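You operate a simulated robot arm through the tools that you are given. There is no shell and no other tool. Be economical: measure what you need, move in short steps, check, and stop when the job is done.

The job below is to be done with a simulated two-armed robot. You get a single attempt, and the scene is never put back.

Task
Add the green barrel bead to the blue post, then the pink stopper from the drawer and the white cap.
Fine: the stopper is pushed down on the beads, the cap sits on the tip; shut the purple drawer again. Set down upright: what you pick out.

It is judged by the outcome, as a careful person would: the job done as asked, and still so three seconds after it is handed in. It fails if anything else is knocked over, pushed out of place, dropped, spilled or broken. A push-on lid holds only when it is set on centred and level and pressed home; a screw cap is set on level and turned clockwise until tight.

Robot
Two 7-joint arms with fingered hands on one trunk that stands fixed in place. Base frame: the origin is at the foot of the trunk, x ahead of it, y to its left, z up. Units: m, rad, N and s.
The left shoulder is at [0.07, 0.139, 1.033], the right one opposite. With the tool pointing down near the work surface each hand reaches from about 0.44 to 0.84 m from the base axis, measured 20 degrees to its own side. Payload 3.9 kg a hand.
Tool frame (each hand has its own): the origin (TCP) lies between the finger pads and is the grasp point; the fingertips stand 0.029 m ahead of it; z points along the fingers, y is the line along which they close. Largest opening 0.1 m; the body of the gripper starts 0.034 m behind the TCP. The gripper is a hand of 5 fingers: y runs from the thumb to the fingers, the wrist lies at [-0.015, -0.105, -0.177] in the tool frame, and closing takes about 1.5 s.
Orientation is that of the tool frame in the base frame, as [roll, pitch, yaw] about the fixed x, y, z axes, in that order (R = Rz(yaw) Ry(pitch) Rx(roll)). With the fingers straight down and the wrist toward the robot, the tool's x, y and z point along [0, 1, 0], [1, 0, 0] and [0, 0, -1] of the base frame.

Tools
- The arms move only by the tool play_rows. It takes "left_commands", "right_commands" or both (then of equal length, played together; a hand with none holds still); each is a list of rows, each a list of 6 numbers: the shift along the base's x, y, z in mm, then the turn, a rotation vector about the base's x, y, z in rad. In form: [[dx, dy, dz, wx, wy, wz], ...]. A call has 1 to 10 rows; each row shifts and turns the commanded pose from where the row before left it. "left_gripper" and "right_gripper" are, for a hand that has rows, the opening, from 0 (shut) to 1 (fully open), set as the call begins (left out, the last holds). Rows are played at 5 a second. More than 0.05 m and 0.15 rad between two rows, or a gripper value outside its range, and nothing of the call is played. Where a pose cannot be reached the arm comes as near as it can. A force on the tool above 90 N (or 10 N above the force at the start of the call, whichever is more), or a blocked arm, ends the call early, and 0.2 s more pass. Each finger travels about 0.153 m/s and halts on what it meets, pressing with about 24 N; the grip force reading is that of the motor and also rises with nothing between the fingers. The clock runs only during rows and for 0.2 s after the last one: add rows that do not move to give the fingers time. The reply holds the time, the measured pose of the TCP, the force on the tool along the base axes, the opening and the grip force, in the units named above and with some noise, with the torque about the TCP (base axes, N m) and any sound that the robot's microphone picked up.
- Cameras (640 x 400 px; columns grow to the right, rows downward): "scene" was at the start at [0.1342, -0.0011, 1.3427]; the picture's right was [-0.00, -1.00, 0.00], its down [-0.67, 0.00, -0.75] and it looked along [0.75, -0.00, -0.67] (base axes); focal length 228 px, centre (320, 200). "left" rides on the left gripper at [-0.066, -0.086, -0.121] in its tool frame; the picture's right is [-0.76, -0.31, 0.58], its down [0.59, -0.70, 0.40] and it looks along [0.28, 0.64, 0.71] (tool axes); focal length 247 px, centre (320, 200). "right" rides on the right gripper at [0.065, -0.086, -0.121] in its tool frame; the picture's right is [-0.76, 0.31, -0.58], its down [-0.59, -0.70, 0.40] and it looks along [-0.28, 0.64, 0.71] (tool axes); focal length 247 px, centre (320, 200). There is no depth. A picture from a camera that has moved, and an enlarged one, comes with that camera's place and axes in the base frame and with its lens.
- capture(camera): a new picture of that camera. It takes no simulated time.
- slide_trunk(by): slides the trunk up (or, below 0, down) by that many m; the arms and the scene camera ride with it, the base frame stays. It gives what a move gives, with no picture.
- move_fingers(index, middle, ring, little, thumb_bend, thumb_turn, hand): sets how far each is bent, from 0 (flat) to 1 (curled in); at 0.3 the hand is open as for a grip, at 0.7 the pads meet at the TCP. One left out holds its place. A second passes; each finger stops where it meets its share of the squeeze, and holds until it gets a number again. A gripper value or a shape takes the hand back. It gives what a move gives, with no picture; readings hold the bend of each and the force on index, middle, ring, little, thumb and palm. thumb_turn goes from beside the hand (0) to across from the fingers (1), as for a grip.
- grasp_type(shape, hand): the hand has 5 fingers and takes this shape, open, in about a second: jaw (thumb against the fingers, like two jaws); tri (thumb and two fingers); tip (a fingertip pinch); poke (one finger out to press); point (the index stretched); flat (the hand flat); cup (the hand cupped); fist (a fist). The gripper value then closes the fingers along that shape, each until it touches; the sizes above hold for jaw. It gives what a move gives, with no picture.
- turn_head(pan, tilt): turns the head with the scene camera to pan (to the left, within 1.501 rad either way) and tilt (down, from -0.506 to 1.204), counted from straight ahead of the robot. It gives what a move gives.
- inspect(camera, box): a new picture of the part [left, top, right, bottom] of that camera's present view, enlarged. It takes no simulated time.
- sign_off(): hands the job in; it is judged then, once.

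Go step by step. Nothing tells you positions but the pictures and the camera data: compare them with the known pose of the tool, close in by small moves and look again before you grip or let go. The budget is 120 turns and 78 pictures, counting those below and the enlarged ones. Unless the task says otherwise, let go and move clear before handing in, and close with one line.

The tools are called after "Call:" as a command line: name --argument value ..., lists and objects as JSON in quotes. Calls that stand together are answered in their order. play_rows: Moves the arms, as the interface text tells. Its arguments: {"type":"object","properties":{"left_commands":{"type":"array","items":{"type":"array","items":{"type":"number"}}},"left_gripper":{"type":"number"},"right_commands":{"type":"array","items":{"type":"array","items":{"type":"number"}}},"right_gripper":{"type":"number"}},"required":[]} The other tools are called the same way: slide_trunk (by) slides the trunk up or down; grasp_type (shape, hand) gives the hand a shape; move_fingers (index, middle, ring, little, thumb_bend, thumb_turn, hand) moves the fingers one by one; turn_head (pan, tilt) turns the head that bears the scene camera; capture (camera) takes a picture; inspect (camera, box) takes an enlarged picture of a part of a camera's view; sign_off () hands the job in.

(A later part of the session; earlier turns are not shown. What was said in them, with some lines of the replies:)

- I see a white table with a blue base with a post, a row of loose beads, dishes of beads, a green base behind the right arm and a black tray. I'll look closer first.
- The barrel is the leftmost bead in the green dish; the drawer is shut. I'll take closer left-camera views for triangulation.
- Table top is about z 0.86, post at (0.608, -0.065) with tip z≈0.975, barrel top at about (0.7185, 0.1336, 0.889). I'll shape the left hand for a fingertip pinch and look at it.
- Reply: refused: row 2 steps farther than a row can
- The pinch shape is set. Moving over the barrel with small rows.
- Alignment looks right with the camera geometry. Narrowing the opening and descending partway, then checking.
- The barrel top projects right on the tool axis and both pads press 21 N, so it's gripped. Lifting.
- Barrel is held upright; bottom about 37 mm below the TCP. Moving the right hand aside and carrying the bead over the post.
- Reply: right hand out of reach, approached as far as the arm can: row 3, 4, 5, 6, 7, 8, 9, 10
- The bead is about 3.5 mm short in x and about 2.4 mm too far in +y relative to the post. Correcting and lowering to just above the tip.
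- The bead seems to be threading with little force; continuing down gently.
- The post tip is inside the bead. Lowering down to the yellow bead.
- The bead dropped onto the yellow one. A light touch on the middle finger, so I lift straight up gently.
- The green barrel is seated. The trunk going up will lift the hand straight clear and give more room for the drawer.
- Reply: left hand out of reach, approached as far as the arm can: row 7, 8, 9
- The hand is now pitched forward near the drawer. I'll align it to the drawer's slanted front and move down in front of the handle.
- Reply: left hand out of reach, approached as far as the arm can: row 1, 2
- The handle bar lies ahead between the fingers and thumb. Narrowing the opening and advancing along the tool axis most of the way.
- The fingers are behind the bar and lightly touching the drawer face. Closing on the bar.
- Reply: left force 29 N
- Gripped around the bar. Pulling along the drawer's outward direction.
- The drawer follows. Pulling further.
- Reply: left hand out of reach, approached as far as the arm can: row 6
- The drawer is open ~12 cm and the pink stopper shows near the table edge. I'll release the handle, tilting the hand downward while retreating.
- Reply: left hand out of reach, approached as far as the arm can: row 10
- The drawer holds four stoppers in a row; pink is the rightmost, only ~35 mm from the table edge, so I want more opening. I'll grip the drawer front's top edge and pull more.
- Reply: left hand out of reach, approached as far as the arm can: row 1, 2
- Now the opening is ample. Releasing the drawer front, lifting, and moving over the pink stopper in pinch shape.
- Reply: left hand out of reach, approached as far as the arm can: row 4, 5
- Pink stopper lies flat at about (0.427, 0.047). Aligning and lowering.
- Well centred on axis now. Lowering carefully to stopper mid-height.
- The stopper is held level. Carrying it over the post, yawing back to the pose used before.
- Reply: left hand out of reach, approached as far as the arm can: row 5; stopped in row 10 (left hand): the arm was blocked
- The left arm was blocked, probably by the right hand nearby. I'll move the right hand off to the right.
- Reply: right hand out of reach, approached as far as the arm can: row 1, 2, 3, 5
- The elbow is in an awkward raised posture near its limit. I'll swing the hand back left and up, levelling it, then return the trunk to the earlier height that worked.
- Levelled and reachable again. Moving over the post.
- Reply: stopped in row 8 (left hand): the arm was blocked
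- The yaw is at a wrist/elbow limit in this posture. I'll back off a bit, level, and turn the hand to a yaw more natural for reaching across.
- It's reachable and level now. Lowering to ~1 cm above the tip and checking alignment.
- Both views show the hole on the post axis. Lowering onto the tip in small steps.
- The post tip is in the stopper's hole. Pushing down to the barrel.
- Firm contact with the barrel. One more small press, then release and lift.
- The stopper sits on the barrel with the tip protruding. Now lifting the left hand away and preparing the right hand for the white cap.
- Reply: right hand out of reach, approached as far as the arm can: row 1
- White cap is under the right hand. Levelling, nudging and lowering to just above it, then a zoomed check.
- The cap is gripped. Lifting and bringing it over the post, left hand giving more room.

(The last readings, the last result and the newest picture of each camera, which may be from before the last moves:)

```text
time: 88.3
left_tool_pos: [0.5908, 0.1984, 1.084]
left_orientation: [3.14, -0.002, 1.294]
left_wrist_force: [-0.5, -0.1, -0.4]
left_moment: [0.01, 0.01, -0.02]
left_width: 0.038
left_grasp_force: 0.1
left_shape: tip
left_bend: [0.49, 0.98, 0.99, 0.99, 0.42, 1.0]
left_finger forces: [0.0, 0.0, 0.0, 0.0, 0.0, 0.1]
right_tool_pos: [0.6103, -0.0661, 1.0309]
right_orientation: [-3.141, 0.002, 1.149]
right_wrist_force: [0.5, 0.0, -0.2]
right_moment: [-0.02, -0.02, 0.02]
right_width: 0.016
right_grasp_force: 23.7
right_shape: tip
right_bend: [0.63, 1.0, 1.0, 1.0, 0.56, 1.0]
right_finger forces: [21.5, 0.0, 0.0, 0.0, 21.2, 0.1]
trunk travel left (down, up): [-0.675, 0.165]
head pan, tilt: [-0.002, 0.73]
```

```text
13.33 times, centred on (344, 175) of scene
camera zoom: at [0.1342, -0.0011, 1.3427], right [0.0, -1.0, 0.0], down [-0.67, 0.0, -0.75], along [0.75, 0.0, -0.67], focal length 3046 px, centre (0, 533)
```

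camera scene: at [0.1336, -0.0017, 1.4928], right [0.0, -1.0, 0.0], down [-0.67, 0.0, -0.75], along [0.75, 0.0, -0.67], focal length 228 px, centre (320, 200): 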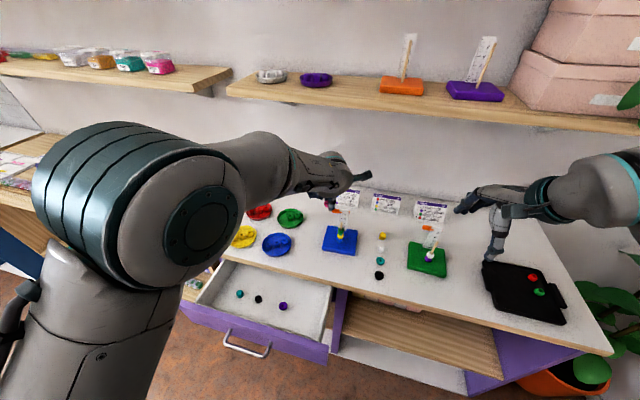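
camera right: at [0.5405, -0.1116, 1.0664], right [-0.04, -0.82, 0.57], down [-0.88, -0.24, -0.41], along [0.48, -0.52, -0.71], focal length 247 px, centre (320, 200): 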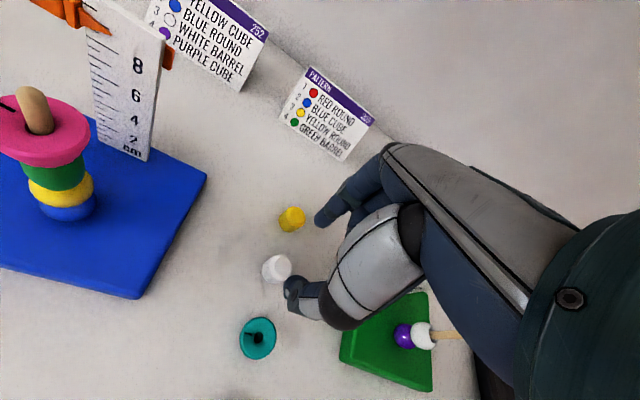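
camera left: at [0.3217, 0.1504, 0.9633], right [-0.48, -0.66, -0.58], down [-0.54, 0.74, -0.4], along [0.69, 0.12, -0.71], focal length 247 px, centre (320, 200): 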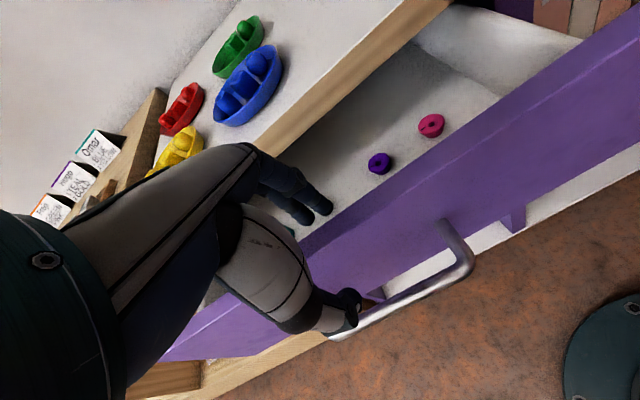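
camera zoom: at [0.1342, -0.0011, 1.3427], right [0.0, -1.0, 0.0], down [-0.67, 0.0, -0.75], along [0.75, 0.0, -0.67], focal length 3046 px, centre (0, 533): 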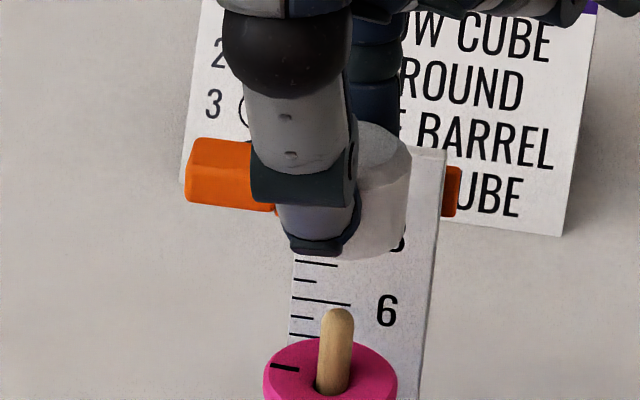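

The cap lines up in the scene view; in the right view it needs a closer check nearer the tip.

Call:
play_rows --right_commands '[[0, 0, -7, 0, 0, 0], [0, 0, -5, 0, 0, 0], [0, 0, 0, 0, 0, 0]]'

Call:
inspect --camera "right" --box '[280, 222, 340, 272]'

```text
time: 89.1
left_tool_pos: [0.5901, 0.1986, 1.0838]
left_orientation: [-3.14, -0.004, 1.295]
left_wrist_force: [0.0, -0.2, -0.1]
left_moment: [0.04, 0.02, -0.03]
left_width: 0.0379
left_grasp_force: 0.0
left_shape: tip
left_bend: [0.49, 0.98, 0.99, 0.99, 0.42, 1.0]
left_finger forces: [0.0, 0.0, 0.1, 0.0, 0.0, 0.1]
right_tool_pos: [0.6094, -0.0666, 1.0187]
right_orientation: [-3.142, 0.003, 1.149]
right_wrist_force: [0.9, 0.1, 0.6]
right_moment: [0.02, 0.0, 0.02]
right_width: 0.0158
right_grasp_force: 24.5
right_shape: tip
right_bend: [0.63, 1.0, 1.0, 1.0, 0.56, 1.0]
right_finger forces: [21.4, 0.0, 0.0, 0.0, 21.2, 0.1]
trunk travel left (down, up): [-0.675, 0.165]
head pan, tilt: [-0.002, 0.73]
```

```text
8.00 times, centred on (310, 247) of right
camera zoom: at [0.5589, 0.028, 1.1391], right [-0.03, -0.81, 0.58], down [-0.88, -0.25, -0.4], along [0.47, -0.52, -0.71], focal length 1976 px, centre (400, -176)
```

zoom: 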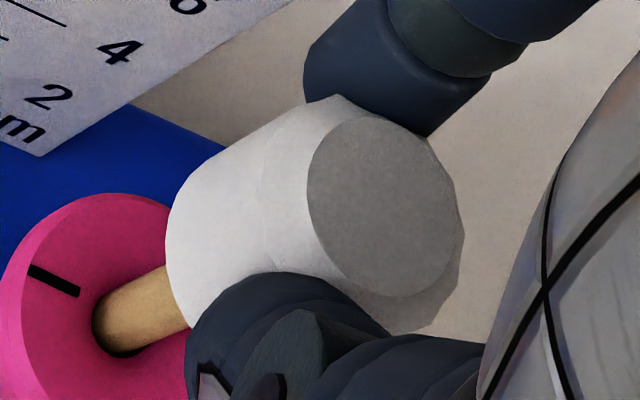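

Alignment is within about half a millimetre. Lowering the cap onto the tip.

Call:
play_rows --right_commands '[[0, 0, -2, 0, 0, 0], [0, 0, -2, 0, 0, 0], [0, 0, -2, 0, 0, 0], [0, 0, -2, 0, 0, 0], [0, 0, 0, 0, 0, 0]]'

Call:
play_rows --right_commands '[[0, 0, -2, 0, 0, 0], [0, 0, -2, 0, 0, 0], [0, 0, 0, 0, 0, 0]]'

```text
time: 90.3
left_tool_pos: [0.5908, 0.198, 1.0823]
left_orientation: [-3.141, -0.004, 1.292]
left_wrist_force: [-0.2, 0.1, 0.0]
left_moment: [0.03, -0.01, 0.02]
left_width: 0.0377
left_grasp_force: 0.2
left_shape: tip
left_bend: [0.49, 0.98, 0.99, 0.99, 0.42, 1.0]
left_finger forces: [0.1, 0.0, 0.0, 0.0, 0.1, 0.1]
right_tool_pos: [0.6117, -0.0661, 1.0105]
right_orientation: [3.141, 0.002, 1.148]
right_wrist_force: [-0.6, 0.2, -0.6]
right_moment: [0.0, 0.01, 0.03]
right_width: 0.0162
right_grasp_force: 24.8
right_shape: tip
right_bend: [0.63, 1.0, 1.0, 1.0, 0.56, 1.0]
right_finger forces: [21.5, 0.0, 0.0, 0.1, 21.2, 0.0]
trunk travel left (down, up): [-0.675, 0.165]
head pan, tilt: [-0.002, 0.73]
```

```text
time: 91.1
left_tool_pos: [0.5906, 0.1978, 1.0827]
left_orientation: [3.14, -0.003, 1.292]
left_wrist_force: [-0.9, 0.5, 0.5]
left_moment: [0.0, 0.0, -0.01]
left_width: 0.0382
left_grasp_force: 0.0
left_shape: tip
left_bend: [0.49, 0.98, 0.99, 0.99, 0.42, 1.0]
left_finger forces: [0.0, 0.1, 0.0, 0.1, 0.0, 0.1]
right_tool_pos: [0.6108, -0.0656, 1.0062]
right_orientation: [3.14, 0.003, 1.149]
right_wrist_force: [-0.5, -0.2, 0.3]
right_moment: [0.03, 0.02, 0.05]
right_width: 0.0161
right_grasp_force: 24.3
right_shape: tip
right_bend: [0.63, 1.0, 1.0, 1.0, 0.56, 1.0]
right_finger forces: [21.3, 0.1, 0.0, 0.0, 21.2, 0.0]
trunk travel left (down, up): [-0.675, 0.165]
head pan, tilt: [-0.002, 0.73]
```

Call:
play_rows --right_commands '[[0, 0, -2, 0, 0, 0], [0, 0, -2, 0, 0, 0], [0, 0, 0, 0, 0, 0]]'

Call:
play_rows --right_commands '[[0, 0, -2, 0, 0, 0], [0, 0, -1, 0, 0, 0], [0, 0, 0, 0, 0, 0]]'

```text
time: 91.9
left_tool_pos: [0.5914, 0.1977, 1.0837]
left_orientation: [3.14, -0.004, 1.293]
left_wrist_force: [-0.6, -0.2, 0.1]
left_moment: [0.02, -0.03, 0.01]
left_width: 0.0377
left_grasp_force: 0.0
left_shape: tip
left_bend: [0.49, 0.98, 0.99, 0.99, 0.42, 1.0]
left_finger forces: [0.0, 0.0, 0.0, 0.1, 0.0, 0.1]
right_tool_pos: [0.6105, -0.0662, 1.0029]
right_orientation: [3.141, 0.002, 1.149]
right_wrist_force: [-0.4, -0.2, 0.5]
right_moment: [0.01, 0.03, -0.03]
right_width: 0.0161
right_grasp_force: 24.0
right_shape: tip
right_bend: [0.63, 1.0, 1.0, 1.0, 0.56, 1.0]
right_finger forces: [21.4, 0.0, 0.0, 0.0, 21.2, 0.0]
trunk travel left (down, up): [-0.675, 0.165]
head pan, tilt: [-0.002, 0.73]
```

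```text
time: 92.7
left_tool_pos: [0.5902, 0.198, 1.0834]
left_orientation: [-3.141, -0.004, 1.294]
left_wrist_force: [0.3, 0.4, -0.2]
left_moment: [0.01, -0.01, 0.02]
left_width: 0.0378
left_grasp_force: 0.0
left_shape: tip
left_bend: [0.49, 0.98, 0.99, 0.99, 0.42, 1.0]
left_finger forces: [0.0, 0.0, 0.0, 0.0, 0.0, 0.1]
right_tool_pos: [0.6101, -0.0667, 0.9996]
right_orientation: [-3.141, 0.002, 1.151]
right_wrist_force: [0.6, 0.7, 0.0]
right_moment: [0.01, -0.01, 0.0]
right_width: 0.0158
right_grasp_force: 24.3
right_shape: tip
right_bend: [0.63, 1.0, 1.0, 1.0, 0.56, 1.0]
right_finger forces: [21.4, 0.0, 0.1, 0.0, 21.3, 0.1]
trunk travel left (down, up): [-0.675, 0.165]
head pan, tilt: [-0.002, 0.73]
```

Call:
play_rows --right_commands '[[0, 0, -1.5, 0, 0, 0], [0, 0, -1.5, 0, 0, 0], [0, 0, 0, 0, 0, 0]]'

Call:
play_rows --right_commands '[[0, 0, -1.5, 0, 0, 0], [0, 0, -1.5, 0, 0, 0], [0, 0, 0, 0, 0, 0]]'

```text
time: 93.5
left_tool_pos: [0.5893, 0.1977, 1.0845]
left_orientation: [3.141, -0.004, 1.294]
left_wrist_force: [-0.1, 0.0, 0.2]
left_moment: [-0.01, -0.01, 0.01]
left_width: 0.0379
left_grasp_force: 0.1
left_shape: tip
left_bend: [0.49, 0.98, 0.99, 0.99, 0.42, 1.0]
left_finger forces: [0.0, 0.0, 0.0, 0.1, 0.0, 0.0]
right_tool_pos: [0.6106, -0.0665, 0.9976]
right_orientation: [3.139, 0.002, 1.15]
right_wrist_force: [0.9, -0.2, 2.9]
right_moment: [-0.01, 0.02, 0.0]
right_width: 0.016
right_grasp_force: 24.1
right_shape: tip
right_bend: [0.63, 1.0, 1.0, 1.0, 0.56, 1.0]
right_finger forces: [22.4, 0.1, 0.0, 0.0, 21.8, 0.1]
trunk travel left (down, up): [-0.675, 0.165]
head pan, tilt: [-0.002, 0.73]
```

```text
time: 94.3
left_tool_pos: [0.5901, 0.1984, 1.0841]
left_orientation: [3.141, -0.003, 1.293]
left_wrist_force: [-1.0, 0.2, 0.1]
left_moment: [-0.03, -0.01, -0.01]
left_width: 0.0379
left_grasp_force: 0.0
left_shape: tip
left_bend: [0.49, 0.98, 0.99, 0.99, 0.42, 1.0]
left_finger forces: [0.0, 0.0, 0.1, 0.0, 0.0, 0.0]
right_tool_pos: [0.6091, -0.0661, 0.9953]
right_orientation: [3.137, 0.0, 1.147]
right_wrist_force: [2.0, 0.9, 15.1]
right_moment: [0.02, -0.09, -0.01]
right_width: 0.0167
right_grasp_force: 23.9
right_shape: tip
right_bend: [0.63, 1.0, 1.0, 1.0, 0.73, 1.0]
right_finger forces: [25.7, 0.0, 0.0, 0.0, 24.1, 0.0]
trunk travel left (down, up): [-0.675, 0.165]
head pan, tilt: [-0.002, 0.73]
```

The cap meets resistance at 15 N. Pressing slightly more, then releasing and pressing the top with closed fingertips.

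Call:
play_rows --right_commands '[[0, 0, -1.5, 0, 0, 0], [0, 0, -1, 0, 0, 0], [0, 0, 0, 0, 0, 0]]'

Call:
play_rows --right_commands '[[0, 0, 2, 0, 0, 0], [0, 0, 1, 0, 0, 0], [0, 0, 0, 0, 0, 0], [0, 0, 0, 0, 0, 0]]' --right_gripper 0.34

Call:
play_rows --right_commands '[[0, 0, 10, 0, 0, 0], [0, 0, 15, 0, 0, 0], [0, 0, 15, 0, 0, 0], [0, 0, 0, 0, 0, 0]]'

Call:
inspect --camera "right" --box '[200, 180, 360, 320]'

```text
time: 95.1
left_tool_pos: [0.5883, 0.1992, 1.0847]
left_orientation: [3.138, -0.003, 1.293]
left_wrist_force: [0.1, 0.6, 0.0]
left_moment: [0.0, 0.0, 0.0]
left_width: 0.038
left_grasp_force: 0.1
left_shape: tip
left_bend: [0.49, 0.98, 0.99, 0.99, 0.42, 1.0]
left_finger forces: [0.0, 0.1, 0.1, 0.0, 0.1, 0.1]
right_tool_pos: [0.6087, -0.0652, 0.9948]
right_orientation: [3.137, 0.001, 1.15]
right_wrist_force: [4.2, 0.6, 26.5]
right_moment: [-0.05, -0.16, 0.05]
right_width: 0.0185
right_grasp_force: 23.6
right_shape: tip
right_bend: [0.62, 1.0, 1.0, 1.0, 0.74, 1.0]
right_finger forces: [28.5, 0.0, 0.1, 0.1, 26.5, 0.0]
trunk travel left (down, up): [-0.675, 0.165]
head pan, tilt: [-0.002, 0.73]
```

```text
time: 96.1
left_tool_pos: [0.591, 0.1979, 1.0831]
left_orientation: [-3.141, -0.004, 1.293]
left_wrist_force: [0.8, 0.1, 0.2]
left_moment: [0.02, 0.01, 0.02]
left_width: 0.0377
left_grasp_force: 0.0
left_shape: tip
left_bend: [0.49, 0.98, 0.99, 0.99, 0.42, 1.0]
left_finger forces: [0.1, 0.1, 0.0, 0.1, 0.0, 0.1]
right_tool_pos: [0.6107, -0.0673, 0.9931]
right_orientation: [-3.139, 0.003, 1.148]
right_wrist_force: [-0.6, -0.1, -0.1]
right_moment: [-0.02, -0.03, -0.02]
right_width: 0.0337
right_grasp_force: 0.0
right_shape: tip
right_bend: [0.52, 0.98, 0.99, 0.99, 0.44, 1.0]
right_finger forces: [0.1, 0.0, 0.0, 0.0, 0.1, 0.0]
trunk travel left (down, up): [-0.675, 0.165]
head pan, tilt: [-0.002, 0.73]
```

```text
time: 97.1
left_tool_pos: [0.5899, 0.198, 1.0843]
left_orientation: [-3.141, -0.004, 1.291]
left_wrist_force: [0.7, -0.4, -0.5]
left_moment: [-0.01, -0.01, -0.03]
left_width: 0.0378
left_grasp_force: 0.0
left_shape: tip
left_bend: [0.49, 0.98, 0.99, 0.99, 0.42, 1.0]
left_finger forces: [0.0, 0.0, 0.0, 0.1, 0.0, 0.0]
right_tool_pos: [0.6101, -0.0661, 1.0345]
right_orientation: [3.14, 0.003, 1.146]
right_wrist_force: [0.2, -0.6, -0.2]
right_moment: [-0.04, 0.0, -0.02]
right_width: 0.034
right_grasp_force: 0.2
right_shape: tip
right_bend: [0.52, 0.98, 0.99, 0.99, 0.44, 1.0]
right_finger forces: [0.0, 0.0, 0.1, 0.1, 0.1, 0.0]
trunk travel left (down, up): [-0.675, 0.165]
head pan, tilt: [-0.002, 0.73]
```

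```text
2.86 times, centred on (280, 250) of right
camera zoom: at [0.5588, 0.0279, 1.1548], right [-0.03, -0.82, 0.58], down [-0.88, -0.25, -0.4], along [0.47, -0.52, -0.71], focal length 706 px, centre (434, 57)
```

zoom: 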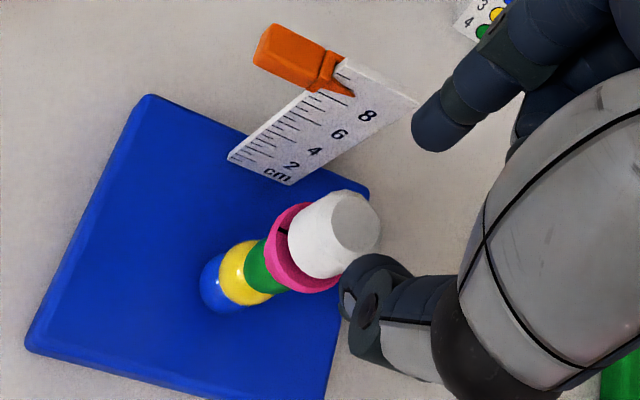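

The cap sits centred and level on the tip. One press on top with closed fingertips to be sure it's home.

Call:
play_rows --right_commands '[[0, 0, 5, 0, 0, 0], [0, 0, 0, 0, 0, 0], [0, 0, 0, 0, 0, 0], [0, 0, 0, 0, 0, 0], [0, 0, -8, 0, 0, 0], [0, 0, -8, 0, 0, 0], [0, 0, -5, 0, 0, 0], [0, 0, 0, 0, 0, 0]]' --right_gripper 0.0

Call:
play_rows --right_commands '[[0, 0, -3, 0, 0, 0], [0, 0, -2, 0, 0, 0], [0, 0, -1.5, 0, 0, 0], [0, 0, 0, 0, 0, 0]]'

```text
time: 98.9
left_tool_pos: [0.5911, 0.1985, 1.084]
left_orientation: [-3.141, -0.005, 1.294]
left_wrist_force: [0.4, 0.3, -0.3]
left_moment: [-0.02, 0.0, 0.01]
left_width: 0.0378
left_grasp_force: 0.0
left_shape: tip
left_bend: [0.49, 0.98, 0.99, 0.99, 0.42, 1.0]
left_finger forces: [0.0, 0.1, 0.0, 0.0, 0.0, 0.0]
right_tool_pos: [0.6096, -0.0656, 1.0169]
right_orientation: [3.14, 0.002, 1.149]
right_wrist_force: [0.2, -0.1, -0.1]
right_moment: [0.01, 0.01, -0.01]
right_width: 0.0
right_grasp_force: 24.0
right_shape: tip
right_bend: [0.7, 1.0, 1.0, 1.0, 0.7, 1.0]
right_finger forces: [0.1, 0.0, 0.0, 0.0, 0.0, 0.0]
trunk travel left (down, up): [-0.675, 0.165]
head pan, tilt: [-0.002, 0.73]
```

```text
time: 99.9
left_tool_pos: [0.5912, 0.1985, 1.0832]
left_orientation: [3.141, -0.004, 1.293]
left_wrist_force: [-0.4, 0.5, 0.3]
left_moment: [0.02, 0.0, -0.03]
left_width: 0.0379
left_grasp_force: 0.0
left_shape: tip
left_bend: [0.49, 0.98, 0.99, 0.99, 0.42, 1.0]
left_finger forces: [0.0, 0.1, 0.0, 0.0, 0.1, 0.0]
right_tool_pos: [0.6106, -0.0663, 1.0114]
right_orientation: [3.14, 0.001, 1.148]
right_wrist_force: [0.0, 0.6, 0.9]
right_moment: [0.01, 0.01, 0.03]
right_width: 0.0003
right_grasp_force: 24.4
right_shape: tip
right_bend: [0.7, 1.0, 1.0, 1.0, 0.7, 1.0]
right_finger forces: [0.0, 0.0, 0.1, 0.0, 0.0, 0.0]
trunk travel left (down, up): [-0.675, 0.165]
head pan, tilt: [-0.002, 0.73]
```

Call:
play_rows --right_commands '[[0, 0, -2, 0, 0, 0], [0, 0, -2, 0, 0, 0], [0, 0, 0, 0, 0, 0]]'

Call:
play_rows --right_commands '[[0, 0, -1.5, 0, 0, 0], [0, 0, -1.5, 0, 0, 0], [0, 0, 0, 0, 0, 0]]'

```text
time: 100.7
left_tool_pos: [0.5881, 0.199, 1.0849]
left_orientation: [3.139, -0.003, 1.293]
left_wrist_force: [1.1, 0.8, 0.2]
left_moment: [-0.01, -0.03, -0.05]
left_width: 0.0376
left_grasp_force: 0.1
left_shape: tip
left_bend: [0.49, 0.98, 0.99, 0.99, 0.42, 1.0]
left_finger forces: [0.0, 0.0, 0.1, 0.0, 0.0, 0.0]
right_tool_pos: [0.6084, -0.0658, 1.0108]
right_orientation: [3.138, 0.0, 1.148]
right_wrist_force: [-3.5, 2.1, 10.3]
right_moment: [0.02, 0.2, 0.05]
right_width: 0.0005
right_grasp_force: 24.4
right_shape: tip
right_bend: [0.7, 1.0, 1.0, 1.0, 0.7, 1.0]
right_finger forces: [0.1, 0.1, 0.0, 0.1, 0.0, 0.0]
trunk travel left (down, up): [-0.675, 0.165]
head pan, tilt: [-0.002, 0.73]
```

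```text
time: 101.5
left_tool_pos: [0.5868, 0.1979, 1.0857]
left_orientation: [3.138, -0.004, 1.292]
left_wrist_force: [-0.1, 0.2, 0.6]
left_moment: [-0.01, 0.0, 0.01]
left_width: 0.0379
left_grasp_force: 0.0
left_shape: tip
left_bend: [0.49, 0.98, 0.99, 0.99, 0.42, 1.0]
left_finger forces: [0.0, 0.0, 0.0, 0.0, 0.1, 0.1]
right_tool_pos: [0.6084, -0.0644, 1.0071]
right_orientation: [3.136, 0.0, 1.148]
right_wrist_force: [-5.1, 5.1, 19.1]
right_moment: [0.12, 0.24, 0.0]
right_width: 0.0001
right_grasp_force: 24.0
right_shape: tip
right_bend: [0.7, 1.0, 1.0, 1.0, 0.7, 1.0]
right_finger forces: [0.1, 0.0, 0.0, 0.0, 0.0, 0.0]
trunk travel left (down, up): [-0.675, 0.165]
head pan, tilt: [-0.002, 0.73]
```

Cap pressed. Lifting the right hand clear and parking it; raising the trunk for the drawer.

Call:
play_rows --right_commands '[[0, 0, 5, 0, 0, 0], [0, 0, 20, 0, 0, 0], [0, 0, 40, 0, 0, 0], [-5, -35, 20, 0, 0, 0], [-10, -40, 0, 0, 0, 0.1], [-20, -40, 0, 0, 0, 0.1], [-30, -35, 0, 0, 0, 0.1], [-30, -35, 0, 0, 0, 0.1], [-30, -25, 0, 0, 0, 0.04], [0, 0, 0, 0, 0, 0]]'

Call:
slide_trunk --by 0.15

Call:
grasp_type --shape "tri" --hand "left"

Call:
play_rows --left_commands '[[-25, 0, -25, 0, 0, 0.01], [-25, 0, -30, 0, 0, 0.01], [-25, 0, -30, 0, 0, 0.01], [-25, 0, -30, 0, 0, 0], [-25, 0, -30, 0, 0, 0], [-25, 0, -30, 0, 0, 0], [-25, 0, -30, 0, 0, 0], [0, 0, -40, 0, 0, 0], [0, 0, 0, 0, 0, 0]]' --left_gripper 0.6

```text
time: 103.7
left_tool_pos: [0.591, 0.1978, 1.0837]
left_orientation: [-3.14, -0.003, 1.294]
left_wrist_force: [-0.5, 0.5, 0.4]
left_moment: [0.0, 0.0, -0.02]
left_width: 0.0383
left_grasp_force: 0.1
left_shape: tip
left_bend: [0.49, 0.98, 0.99, 0.99, 0.42, 1.0]
left_finger forces: [0.0, 0.0, 0.0, 0.0, 0.1, 0.0]
right_tool_pos: [0.4857, -0.2751, 1.0877]
right_orientation: [-3.14, 0.004, 1.59]
right_wrist_force: [-0.1, 0.5, 0.0]
right_moment: [0.01, -0.03, 0.0]
right_width: 0.0001
right_grasp_force: 24.6
right_shape: tip
right_bend: [0.7, 1.0, 1.0, 1.0, 0.7, 1.0]
right_finger forces: [0.0, 0.0, 0.0, 0.0, 0.0, 0.0]
trunk travel left (down, up): [-0.675, 0.165]
head pan, tilt: [-0.002, 0.73]
```

```text
time: 105.5
left_tool_pos: [0.5905, 0.1984, 1.2335]
left_orientation: [-3.141, -0.003, 1.292]
left_wrist_force: [0.1, 0.0, 0.2]
left_moment: [0.04, 0.01, 0.0]
left_width: 0.0378
left_grasp_force: 0.0
left_shape: tip
left_bend: [0.49, 0.98, 0.99, 0.99, 0.42, 1.0]
left_finger forces: [0.0, 0.0, 0.0, 0.0, 0.1, 0.1]
right_tool_pos: [0.4874, -0.2765, 1.2375]
right_orientation: [-3.141, 0.001, 1.588]
right_wrist_force: [0.7, -0.3, -0.6]
right_moment: [0.03, 0.0, -0.03]
right_width: 0.0
right_grasp_force: 24.0
right_shape: tip
right_bend: [0.7, 1.0, 1.0, 1.0, 0.7, 1.0]
right_finger forces: [0.1, 0.0, 0.0, 0.0, 0.1, 0.1]
trunk travel left (down, up): [-0.825, 0.015]
head pan, tilt: [-0.002, 0.73]
```

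```text
time: 106.3
left_tool_pos: [0.5914, 0.1981, 1.2337]
left_orientation: [-3.141, -0.003, 1.294]
left_wrist_force: [-0.3, -0.8, 0.8]
left_moment: [0.01, -0.02, 0.0]
left_width: 0.0999
left_grasp_force: 0.0
left_shape: tri
left_bend: [0.3, 0.3, 0.99, 0.99, 0.3, 0.98]
left_finger forces: [0.0, 0.0, 0.1, 0.0, 0.1, 0.0]
right_tool_pos: [0.4854, -0.2777, 1.2375]
right_orientation: [-3.141, 0.002, 1.589]
right_wrist_force: [0.5, 0.2, 0.1]
right_moment: [0.02, 0.02, 0.0]
right_width: 0.0
right_grasp_force: 24.0
right_shape: tip
right_bend: [0.7, 1.0, 1.0, 1.0, 0.7, 1.0]
right_finger forces: [0.0, 0.0, 0.0, 0.0, 0.0, 0.0]
trunk travel left (down, up): [-0.825, 0.015]
head pan, tilt: [-0.002, 0.73]
```

```text
time: 108.3
left_tool_pos: [0.4196, 0.1977, 0.9893]
left_orientation: [3.14, -0.003, 1.323]
left_wrist_force: [-0.8, 0.4, 0.0]
left_moment: [0.02, 0.01, -0.02]
left_width: 0.0601
left_grasp_force: 0.1
left_shape: tri
left_bend: [0.39, 0.39, 0.99, 0.99, 0.3, 1.0]
left_finger forces: [0.1, 0.1, 0.0, 0.0, 0.0, 0.0]
left hand out of reach, approached as far as the arm can: row 7
right_tool_pos: [0.4849, -0.2765, 1.2385]
right_orientation: [-3.141, 0.004, 1.59]
right_wrist_force: [0.1, -0.3, 0.2]
right_moment: [0.0, 0.01, 0.0]
right_width: 0.0003
right_grasp_force: 24.6
right_shape: tip
right_bend: [0.7, 1.0, 1.0, 1.0, 0.7, 1.0]
right_finger forces: [0.0, 0.1, 0.0, 0.1, 0.0, 0.0]
trunk travel left (down, up): [-0.825, 0.015]
head pan, tilt: [-0.002, 0.73]
```

Call:
play_rows --left_commands '[[0, 0, -40, 0, 0, 0], [0, 0, -40, 0, 0, 0], [0, 0, -40, 0, 0, 0], [0, 0, -10, 0, 0, 0], [-18, 3, 0, 0, 0, 0], [-18, 3, 0, 0, 0, 0], [-18, 3, 0, 0, 0, 0], [0, 0, 0, 0, 0, 0]]'

```text
time: 110.2
left_tool_pos: [0.3707, 0.2068, 0.8555]
left_orientation: [-3.141, -0.002, 1.321]
left_wrist_force: [0.9, 0.2, 0.0]
left_moment: [0.01, -0.01, -0.01]
left_width: 0.0598
left_grasp_force: 0.1
left_shape: tri
left_bend: [0.39, 0.39, 0.99, 0.99, 0.3, 1.0]
left_finger forces: [0.1, 0.1, 0.1, 0.0, 0.0, 0.0]
left hand out of reach, approached as far as the arm can: row 7
right_tool_pos: [0.4869, -0.2766, 1.2376]
right_orientation: [3.141, 0.001, 1.59]
right_wrist_force: [0.6, -0.1, -0.1]
right_moment: [-0.02, -0.03, -0.03]
right_width: 0.0
right_grasp_force: 23.4
right_shape: tip
right_bend: [0.7, 1.0, 1.0, 1.0, 0.7, 1.0]
right_finger forces: [0.0, 0.0, 0.1, 0.1, 0.0, 0.0]
trunk travel left (down, up): [-0.825, 0.015]
head pan, tilt: [-0.002, 0.73]
```

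Call:
play_rows --left_commands '[[-3, 0, -9, 0, 0, 0], [0, 0, -9, 0, 0, 0], [0, 0, -8, 0, 0, 0], [0, 0, 0, 0, 0, 0]]'

Call:
play_rows --left_commands '[[0, 0, 0, 0, 0, 0], [0, 0, 0, 0, 0, 0], [0, 0, 0, 0, 0, 0], [0, 0, 0, 0, 0, 0], [0, 0, 0, 0, 0, 0]]' --left_gripper 0.0

Call:
play_rows --left_commands '[[10, -2.5, 0, 0, 0, 0], [14, -3.5, 0, 0, 0, 0], [14, -3.5, 0, 0, 0, 0], [14, -3.5, 0, 0, 0, 0], [14, -3.5, 0, 0, 0, 0], [14, -3.5, 0, 0, 0, 0], [14, -3.5, 0, 0, 0, 0], [10, -2.5, 0, 0, 0, 0], [0, 0, 0, 0, 0, 0]]'

```text
time: 111.2
left_tool_pos: [0.367, 0.2072, 0.8301]
left_orientation: [-3.14, -0.003, 1.323]
left_wrist_force: [0.7, -0.4, 0.8]
left_moment: [0.0, 0.01, -0.02]
left_width: 0.0601
left_grasp_force: 0.1
left_shape: tri
left_bend: [0.39, 0.39, 0.99, 0.99, 0.3, 1.0]
left_finger forces: [0.0, 0.0, 0.0, 0.0, 0.1, 0.1]
right_tool_pos: [0.4853, -0.2763, 1.239]
right_orientation: [-3.14, 0.0, 1.588]
right_wrist_force: [-0.1, 0.6, 0.1]
right_moment: [0.01, -0.03, 0.01]
right_width: 0.0001
right_grasp_force: 24.2
right_shape: tip
right_bend: [0.7, 1.0, 1.0, 1.0, 0.7, 1.0]
right_finger forces: [0.1, 0.1, 0.0, 0.1, 0.1, 0.0]
trunk travel left (down, up): [-0.825, 0.015]
head pan, tilt: [-0.002, 0.73]
```

```text
time: 112.3
left_tool_pos: [0.3665, 0.2073, 0.8303]
left_orientation: [3.141, -0.005, 1.322]
left_wrist_force: [-0.3, -1.0, -2.4]
left_moment: [-0.04, 0.05, 0.0]
left_width: 0.0142
left_grasp_force: 24.1
left_shape: tri
left_bend: [0.75, 0.5, 1.0, 1.0, 0.7, 1.0]
left_finger forces: [12.0, 8.9, 0.0, 0.1, 21.7, 0.0]
right_tool_pos: [0.486, -0.2757, 1.2377]
right_orientation: [3.141, 0.001, 1.589]
right_wrist_force: [0.6, -0.8, 0.7]
right_moment: [-0.01, -0.01, 0.02]
right_width: 0.0001
right_grasp_force: 23.7
right_shape: tip
right_bend: [0.7, 1.0, 1.0, 1.0, 0.7, 1.0]
right_finger forces: [0.1, 0.0, 0.1, 0.0, 0.0, 0.1]
trunk travel left (down, up): [-0.825, 0.015]
head pan, tilt: [-0.002, 0.73]
```

```text
time: 114.3
left_tool_pos: [0.4714, 0.1803, 0.8309]
left_orientation: [-3.14, -0.004, 1.322]
left_wrist_force: [-1.3, -10.5, -4.4]
left_moment: [-0.18, 0.07, -0.12]
left_width: 0.0136
left_grasp_force: 23.2
left_shape: tri
left_bend: [0.5, 0.5, 1.0, 1.0, 0.7, 1.0]
left_finger forces: [12.3, 9.2, 0.1, 0.0, 21.3, 0.0]
right_tool_pos: [0.4865, -0.2761, 1.2381]
right_orientation: [3.14, 0.001, 1.588]
right_wrist_force: [-0.2, 0.5, -0.4]
right_moment: [-0.04, -0.03, -0.01]
right_width: 0.0
right_grasp_force: 23.7
right_shape: tip
right_bend: [0.7, 1.0, 1.0, 1.0, 0.7, 1.0]
right_finger forces: [0.0, 0.1, 0.0, 0.0, 0.0, 0.1]
trunk travel left (down, up): [-0.825, 0.015]
head pan, tilt: [-0.002, 0.73]
```

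The drawer is mostly shut. Releasing, lifting, moving in front and tilting forward with closed fingers to push the face the rest.

Call:
play_rows --left_commands '[[0, 0, 0, 0, 0, 0], [0, 0, 0, 0, 0, 0], [0, 0, 15, 0, 0, 0], [0, 0, 15, 0, 0, 0], [0, 0, 15, 0, 0, 0], [-20, 5, 0, 0, 0, 0], [-20, 5, 0, -0.024, -0.097, 0], [-20, 5, 0, -0.024, -0.097, 0], [0, 0, 0, -0.024, -0.097, 0], [0, 0, 0, -0.024, -0.097, 0]]' --left_gripper 0.6

Call:
play_rows --left_commands '[[0, 0, 0, -0.024, -0.097, 0], [0, 0, 0, -0.024, -0.097, 0], [0, 0, 0, 0, 0, 0], [0, 0, 0, 0, 0, 0], [0, 0, 0, 0, 0, 0]]' --left_gripper 0.0

Call:
capture --camera "left"

```text
time: 116.5
left_tool_pos: [0.4105, 0.1956, 0.8754]
left_orientation: [2.739, -0.006, 1.32]
left_wrist_force: [-0.5, 0.3, 0.5]
left_moment: [0.02, 0.01, 0.01]
left_width: 0.0598
left_grasp_force: 0.1
left_shape: tri
left_bend: [0.39, 0.39, 0.99, 0.99, 0.3, 1.0]
left_finger forces: [0.1, 0.0, 0.1, 0.1, 0.1, 0.0]
right_tool_pos: [0.4849, -0.2775, 1.2387]
right_orientation: [-3.141, 0.0, 1.588]
right_wrist_force: [-0.5, -0.4, -0.3]
right_moment: [0.02, 0.0, 0.0]
right_width: 0.0001
right_grasp_force: 23.9
right_shape: tip
right_bend: [0.7, 1.0, 1.0, 1.0, 0.7, 1.0]
right_finger forces: [0.2, 0.1, 0.0, 0.0, 0.0, 0.0]
trunk travel left (down, up): [-0.825, 0.015]
head pan, tilt: [-0.002, 0.73]
```

```text
time: 117.8
left_tool_pos: [0.4164, 0.2078, 0.8791]
left_orientation: [2.545, -0.003, 1.32]
left_wrist_force: [-0.5, -0.4, 0.0]
left_moment: [-0.02, 0.0, -0.02]
left_width: 0.0
left_grasp_force: 24.0
left_shape: tri
left_bend: [0.7, 0.7, 1.0, 1.0, 0.7, 1.0]
left_finger forces: [0.1, 0.0, 0.1, 0.0, 0.0, 0.1]
left hand out of reach, approached as far as the arm can: row 2
right_tool_pos: [0.4866, -0.2754, 1.2387]
right_orientation: [3.141, 0.003, 1.587]
right_wrist_force: [0.2, 0.1, 0.0]
right_moment: [0.0, -0.03, 0.02]
right_width: 0.0
right_grasp_force: 24.2
right_shape: tip
right_bend: [0.7, 1.0, 1.0, 1.0, 0.7, 1.0]
right_finger forces: [0.1, 0.0, 0.0, 0.0, 0.0, 0.1]
trunk travel left (down, up): [-0.825, 0.015]
head pan, tilt: [-0.002, 0.73]
```

```text
1 pictures are left
camera left: at [0.2649, 0.1792, 0.9295], right [-0.12, -0.75, -0.65], down [-0.2, 0.66, -0.72], along [0.97, 0.04, -0.23], focal length 247 px, centre (320, 200)
```

left: 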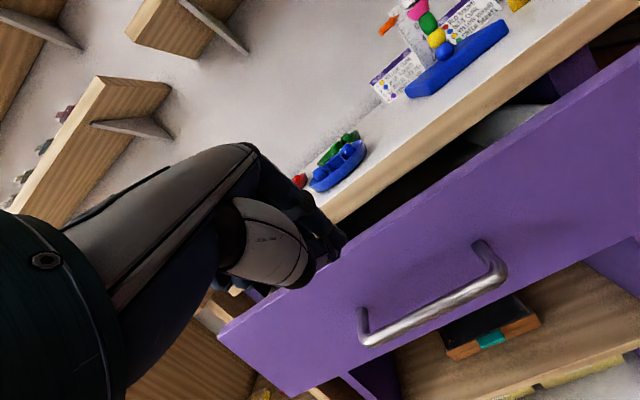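

Hand is in front of the drawer. Lowering to the face centre and pushing.

Call:
play_rows --left_commands '[[-2, -10, -22, 0, 0, 0], [0, -10, -22, 0, 0, 0], [0, -8, -20, 0, 0, 0], [0, 0, 0, 0, 0, 0]]'

Call:
play_rows --left_commands '[[11, -2.7, 0, 0, 0, 0], [11, -2.7, 0, 0, 0, 0], [11, -2.7, 0, 0, 0, 0], [11, -2.7, 0, 0, 0, 0], [0, 0, 0, 0, 0, 0]]'

```text
time: 118.8
left_tool_pos: [0.4279, 0.2209, 0.8289]
left_orientation: [2.545, -0.004, 1.319]
left_wrist_force: [-0.7, 0.3, -0.1]
left_moment: [-0.02, -0.01, -0.03]
left_width: 0.0
left_grasp_force: 24.0
left_shape: tri
left_bend: [0.7, 0.7, 1.0, 1.0, 0.7, 1.0]
left_finger forces: [0.1, 0.1, 0.1, 0.0, 0.1, 0.0]
left hand out of reach, approached as far as the arm can: row 1, 2, 3
right_tool_pos: [0.4866, -0.2761, 1.2397]
right_orientation: [-3.14, 0.002, 1.589]
right_wrist_force: [-0.5, -0.7, 0.7]
right_moment: [-0.02, -0.02, -0.02]
right_width: 0.0
right_grasp_force: 24.5
right_shape: tip
right_bend: [0.7, 1.0, 1.0, 1.0, 0.7, 1.0]
right_finger forces: [0.0, 0.1, 0.0, 0.0, 0.0, 0.0]
trunk travel left (down, up): [-0.825, 0.015]
head pan, tilt: [-0.002, 0.73]
```

```text
time: 120.0
left_tool_pos: [0.4715, 0.2107, 0.8317]
left_orientation: [2.545, -0.004, 1.322]
left_wrist_force: [0.3, 0.5, 0.6]
left_moment: [0.03, -0.05, 0.02]
left_width: 0.0003
left_grasp_force: 24.2
left_shape: tri
left_bend: [0.7, 0.7, 1.0, 1.0, 0.7, 1.0]
left_finger forces: [0.0, 0.1, 0.0, 0.0, 0.0, 0.0]
right_tool_pos: [0.4866, -0.2771, 1.239]
right_orientation: [-3.142, 0.0, 1.589]
right_wrist_force: [0.6, 0.7, 0.7]
right_moment: [-0.03, -0.01, -0.01]
right_width: 0.0
right_grasp_force: 24.2
right_shape: tip
right_bend: [0.7, 1.0, 1.0, 1.0, 0.7, 1.0]
right_finger forces: [0.1, 0.0, 0.0, 0.1, 0.1, 0.0]
trunk travel left (down, up): [-0.825, 0.015]
head pan, tilt: [-0.002, 0.73]
```

Call:
play_rows --left_commands '[[-14, 3, 2, 0, 0, 0], [-14, 3, 0, 0.024, 0.097, 0], [-14, 3, 0, 0.024, 0.097, 0], [-4, -8, 0, 0, 0, 0], [-3, -9, -8, 0, 0, 0], [0, -9, -10, 0, 0, 0], [0, 0, -10, 0, 0, 0], [0, 0, 0, 0, 0, 0]]'

```text
time: 121.8
left_tool_pos: [0.4231, 0.1925, 0.8041]
left_orientation: [2.742, -0.004, 1.323]
left_wrist_force: [-0.5, -0.3, -0.4]
left_moment: [0.03, 0.02, -0.03]
left_width: 0.0
left_grasp_force: 23.4
left_shape: tri
left_bend: [0.7, 0.7, 1.0, 1.0, 0.7, 1.0]
left_finger forces: [0.1, 0.0, 0.0, 0.1, 0.1, 0.1]
right_tool_pos: [0.4866, -0.2773, 1.2384]
right_orientation: [3.141, 0.003, 1.587]
right_wrist_force: [-0.1, -0.2, -0.1]
right_moment: [-0.01, 0.02, 0.0]
right_width: 0.0
right_grasp_force: 24.4
right_shape: tip
right_bend: [0.7, 1.0, 1.0, 1.0, 0.7, 1.0]
right_finger forces: [0.1, 0.0, 0.1, 0.0, 0.1, 0.0]
trunk travel left (down, up): [-0.825, 0.015]
head pan, tilt: [-0.002, 0.73]
```

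Call:
play_rows --left_commands '[[11, -2.7, 0, 0, 0, 0], [11, -2.7, 0, 0, 0, 0], [11, -2.7, 0, 0, 0, 0], [11, -2.7, 0, 0, 0, 0], [11, -2.7, 0, 0, 0, 0], [0, 0, 0, 0, 0, 0]]'

Call:
play_rows --left_commands '[[0, 0, 0, -0.024, -0.097, 0], [0, 0, 0, -0.024, -0.097, 0], [9, -2.2, 0, 0, 0, 0], [9, -2.2, 0, 0, 0, 0], [0, 0, 0, 0, 0, 0]]'

```text
time: 123.2
left_tool_pos: [0.4785, 0.1787, 0.8038]
left_orientation: [2.742, -0.006, 1.325]
left_wrist_force: [0.8, 0.9, -1.1]
left_moment: [0.02, 0.0, -0.01]
left_width: 0.0
left_grasp_force: 24.1
left_shape: tri
left_bend: [0.7, 0.7, 1.0, 1.0, 0.7, 1.0]
left_finger forces: [0.0, 0.1, 0.0, 0.1, 0.0, 0.0]
right_tool_pos: [0.4867, -0.2756, 1.239]
right_orientation: [-3.141, 0.0, 1.59]
right_wrist_force: [-0.3, -0.4, 0.4]
right_moment: [0.0, 0.0, -0.04]
right_width: 0.0
right_grasp_force: 24.1
right_shape: tip
right_bend: [0.7, 1.0, 1.0, 1.0, 0.7, 1.0]
right_finger forces: [0.0, 0.0, 0.0, 0.0, 0.0, 0.1]
trunk travel left (down, up): [-0.825, 0.015]
head pan, tilt: [-0.002, 0.73]
```

```text
time: 124.3
left_tool_pos: [0.5029, 0.205, 0.8192]
left_orientation: [2.545, -0.004, 1.318]
left_wrist_force: [-1.0, 0.6, 0.3]
left_moment: [0.03, 0.01, 0.04]
left_width: 0.0
left_grasp_force: 24.1
left_shape: tri
left_bend: [0.7, 0.7, 1.0, 1.0, 0.7, 1.0]
left_finger forces: [0.0, 0.0, 0.0, 0.0, 0.0, 0.0]
left hand out of reach, approached as far as the arm can: row 1, 2, 4
right_tool_pos: [0.4866, -0.2762, 1.2389]
right_orientation: [-3.141, 0.001, 1.587]
right_wrist_force: [0.4, -0.1, -0.6]
right_moment: [0.0, 0.0, -0.01]
right_width: 0.0001
right_grasp_force: 24.3
right_shape: tip
right_bend: [0.7, 1.0, 1.0, 1.0, 0.7, 1.0]
right_finger forces: [0.0, 0.0, 0.1, 0.0, 0.0, 0.1]
trunk travel left (down, up): [-0.825, 0.015]
head pan, tilt: [-0.002, 0.73]
```

Call:
play_rows --left_commands '[[8, -2, -3, 0, 0, 0], [8, -2, -3, 0, 0, 0], [6, -1.5, 0, 0, 0, 0], [0, 0, 0, 0, 0, 0]]'

```text
time: 125.3
left_tool_pos: [0.5243, 0.204, 0.814]
left_orientation: [2.542, -0.003, 1.316]
left_wrist_force: [-14.4, 4.4, 3.1]
left_moment: [-0.09, -0.4, 0.13]
left_width: 0.0
left_grasp_force: 24.0
left_shape: tri
left_bend: [0.7, 0.7, 1.0, 1.0, 0.7, 1.0]
left_finger forces: [0.0, 15.4, 0.0, 0.1, 0.0, 0.0]
left hand out of reach, approached as far as the arm can: row 3
right_tool_pos: [0.4844, -0.2759, 1.2405]
right_orientation: [3.137, 0.002, 1.589]
right_wrist_force: [0.3, -0.5, -0.9]
right_moment: [-0.01, 0.0, 0.01]
right_width: 0.0001
right_grasp_force: 23.9
right_shape: tip
right_bend: [0.7, 1.0, 1.0, 1.0, 0.7, 1.0]
right_finger forces: [0.0, 0.0, 0.0, 0.1, 0.1, 0.1]
trunk travel left (down, up): [-0.825, 0.015]
head pan, tilt: [-0.002, 0.73]
```

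The force along the drawer normal shows it's against its stop. One little extra push, then back off and take the final picture.

Call:
play_rows --left_commands '[[3, -0.7, 0, 0, 0, 0], [0, 0, 0, 0, 0, 0]]'

Call:
play_rows --left_commands '[[-10, 2.5, 0, 0, 0, 0], [-15, 4, 0, 0, 0, 0], [-20, 5, 5, 0, 0, 0], [-15, 5, 20, 0.024, 0.097, 0], [0, 10, 35, 0.024, 0.097, 0], [0, 20, 40, 0, 0, 0], [0, 20, 40, 0, 0, 0], [0, 0, 0, 0, 0, 0]]'

Call:
capture --camera "scene"

```text
time: 126.0
left_tool_pos: [0.5264, 0.204, 0.8155]
left_orientation: [2.544, -0.004, 1.318]
left_wrist_force: [-22.4, 2.0, 1.0]
left_moment: [-0.07, -0.1, 0.02]
left_width: 0.0
left_grasp_force: 24.9
left_shape: tri
left_bend: [0.7, 0.7, 1.0, 1.0, 0.7, 1.0]
left_finger forces: [0.1, 10.7, 0.0, 0.1, 0.1, 0.1]
right_tool_pos: [0.4828, -0.2757, 1.2404]
right_orientation: [3.137, 0.001, 1.588]
right_wrist_force: [-0.5, 0.5, -0.6]
right_moment: [-0.01, 0.0, 0.03]
right_width: 0.0
right_grasp_force: 24.3
right_shape: tip
right_bend: [0.7, 1.0, 1.0, 1.0, 0.7, 1.0]
right_finger forces: [0.0, 0.0, 0.0, 0.0, 0.0, 0.0]
trunk travel left (down, up): [-0.825, 0.015]
head pan, tilt: [-0.002, 0.73]
```

```text
time: 127.8
left_tool_pos: [0.4699, 0.2691, 0.9523]
left_orientation: [2.742, -0.005, 1.323]
left_wrist_force: [0.3, 0.3, 0.2]
left_moment: [0.03, 0.02, 0.0]
left_width: 0.0
left_grasp_force: 23.9
left_shape: tri
left_bend: [0.7, 0.7, 1.0, 1.0, 0.7, 1.0]
left_finger forces: [0.0, 0.1, 0.1, 0.0, 0.1, 0.0]
right_tool_pos: [0.4866, -0.2759, 1.2389]
right_orientation: [-3.141, 0.002, 1.588]
right_wrist_force: [0.1, -0.4, -0.9]
right_moment: [0.01, -0.01, -0.02]
right_width: 0.0001
right_grasp_force: 24.1
right_shape: tip
right_bend: [0.7, 1.0, 1.0, 1.0, 0.7, 1.0]
right_finger forces: [0.1, 0.0, 0.0, 0.0, 0.0, 0.1]
trunk travel left (down, up): [-0.825, 0.015]
head pan, tilt: [-0.002, 0.73]
```

```text
0 pictures are left
camera scene: at [0.1347, -0.0013, 1.4927], right [0.0, -1.0, 0.0], down [-0.67, 0.0, -0.74], along [0.74, 0.0, -0.67], focal length 228 px, centre (320, 200)
```

scene: 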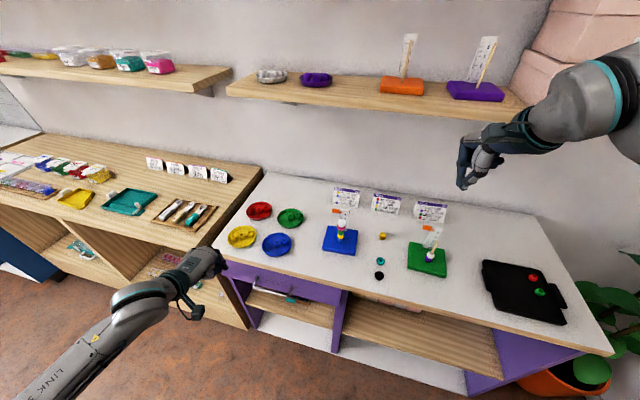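

The drawer is shut, and the blue post carries the barrel, the pink stopper and the white cap. Everything else is in place and both hands are clear, so I'm handing it in.

Call:
sign_off

```text
The job is handed in.
```

The green barrel, pink stopper and white cap are on the blue post, pressed down in that order. The purple drawer is shut again, and the job is handed in.
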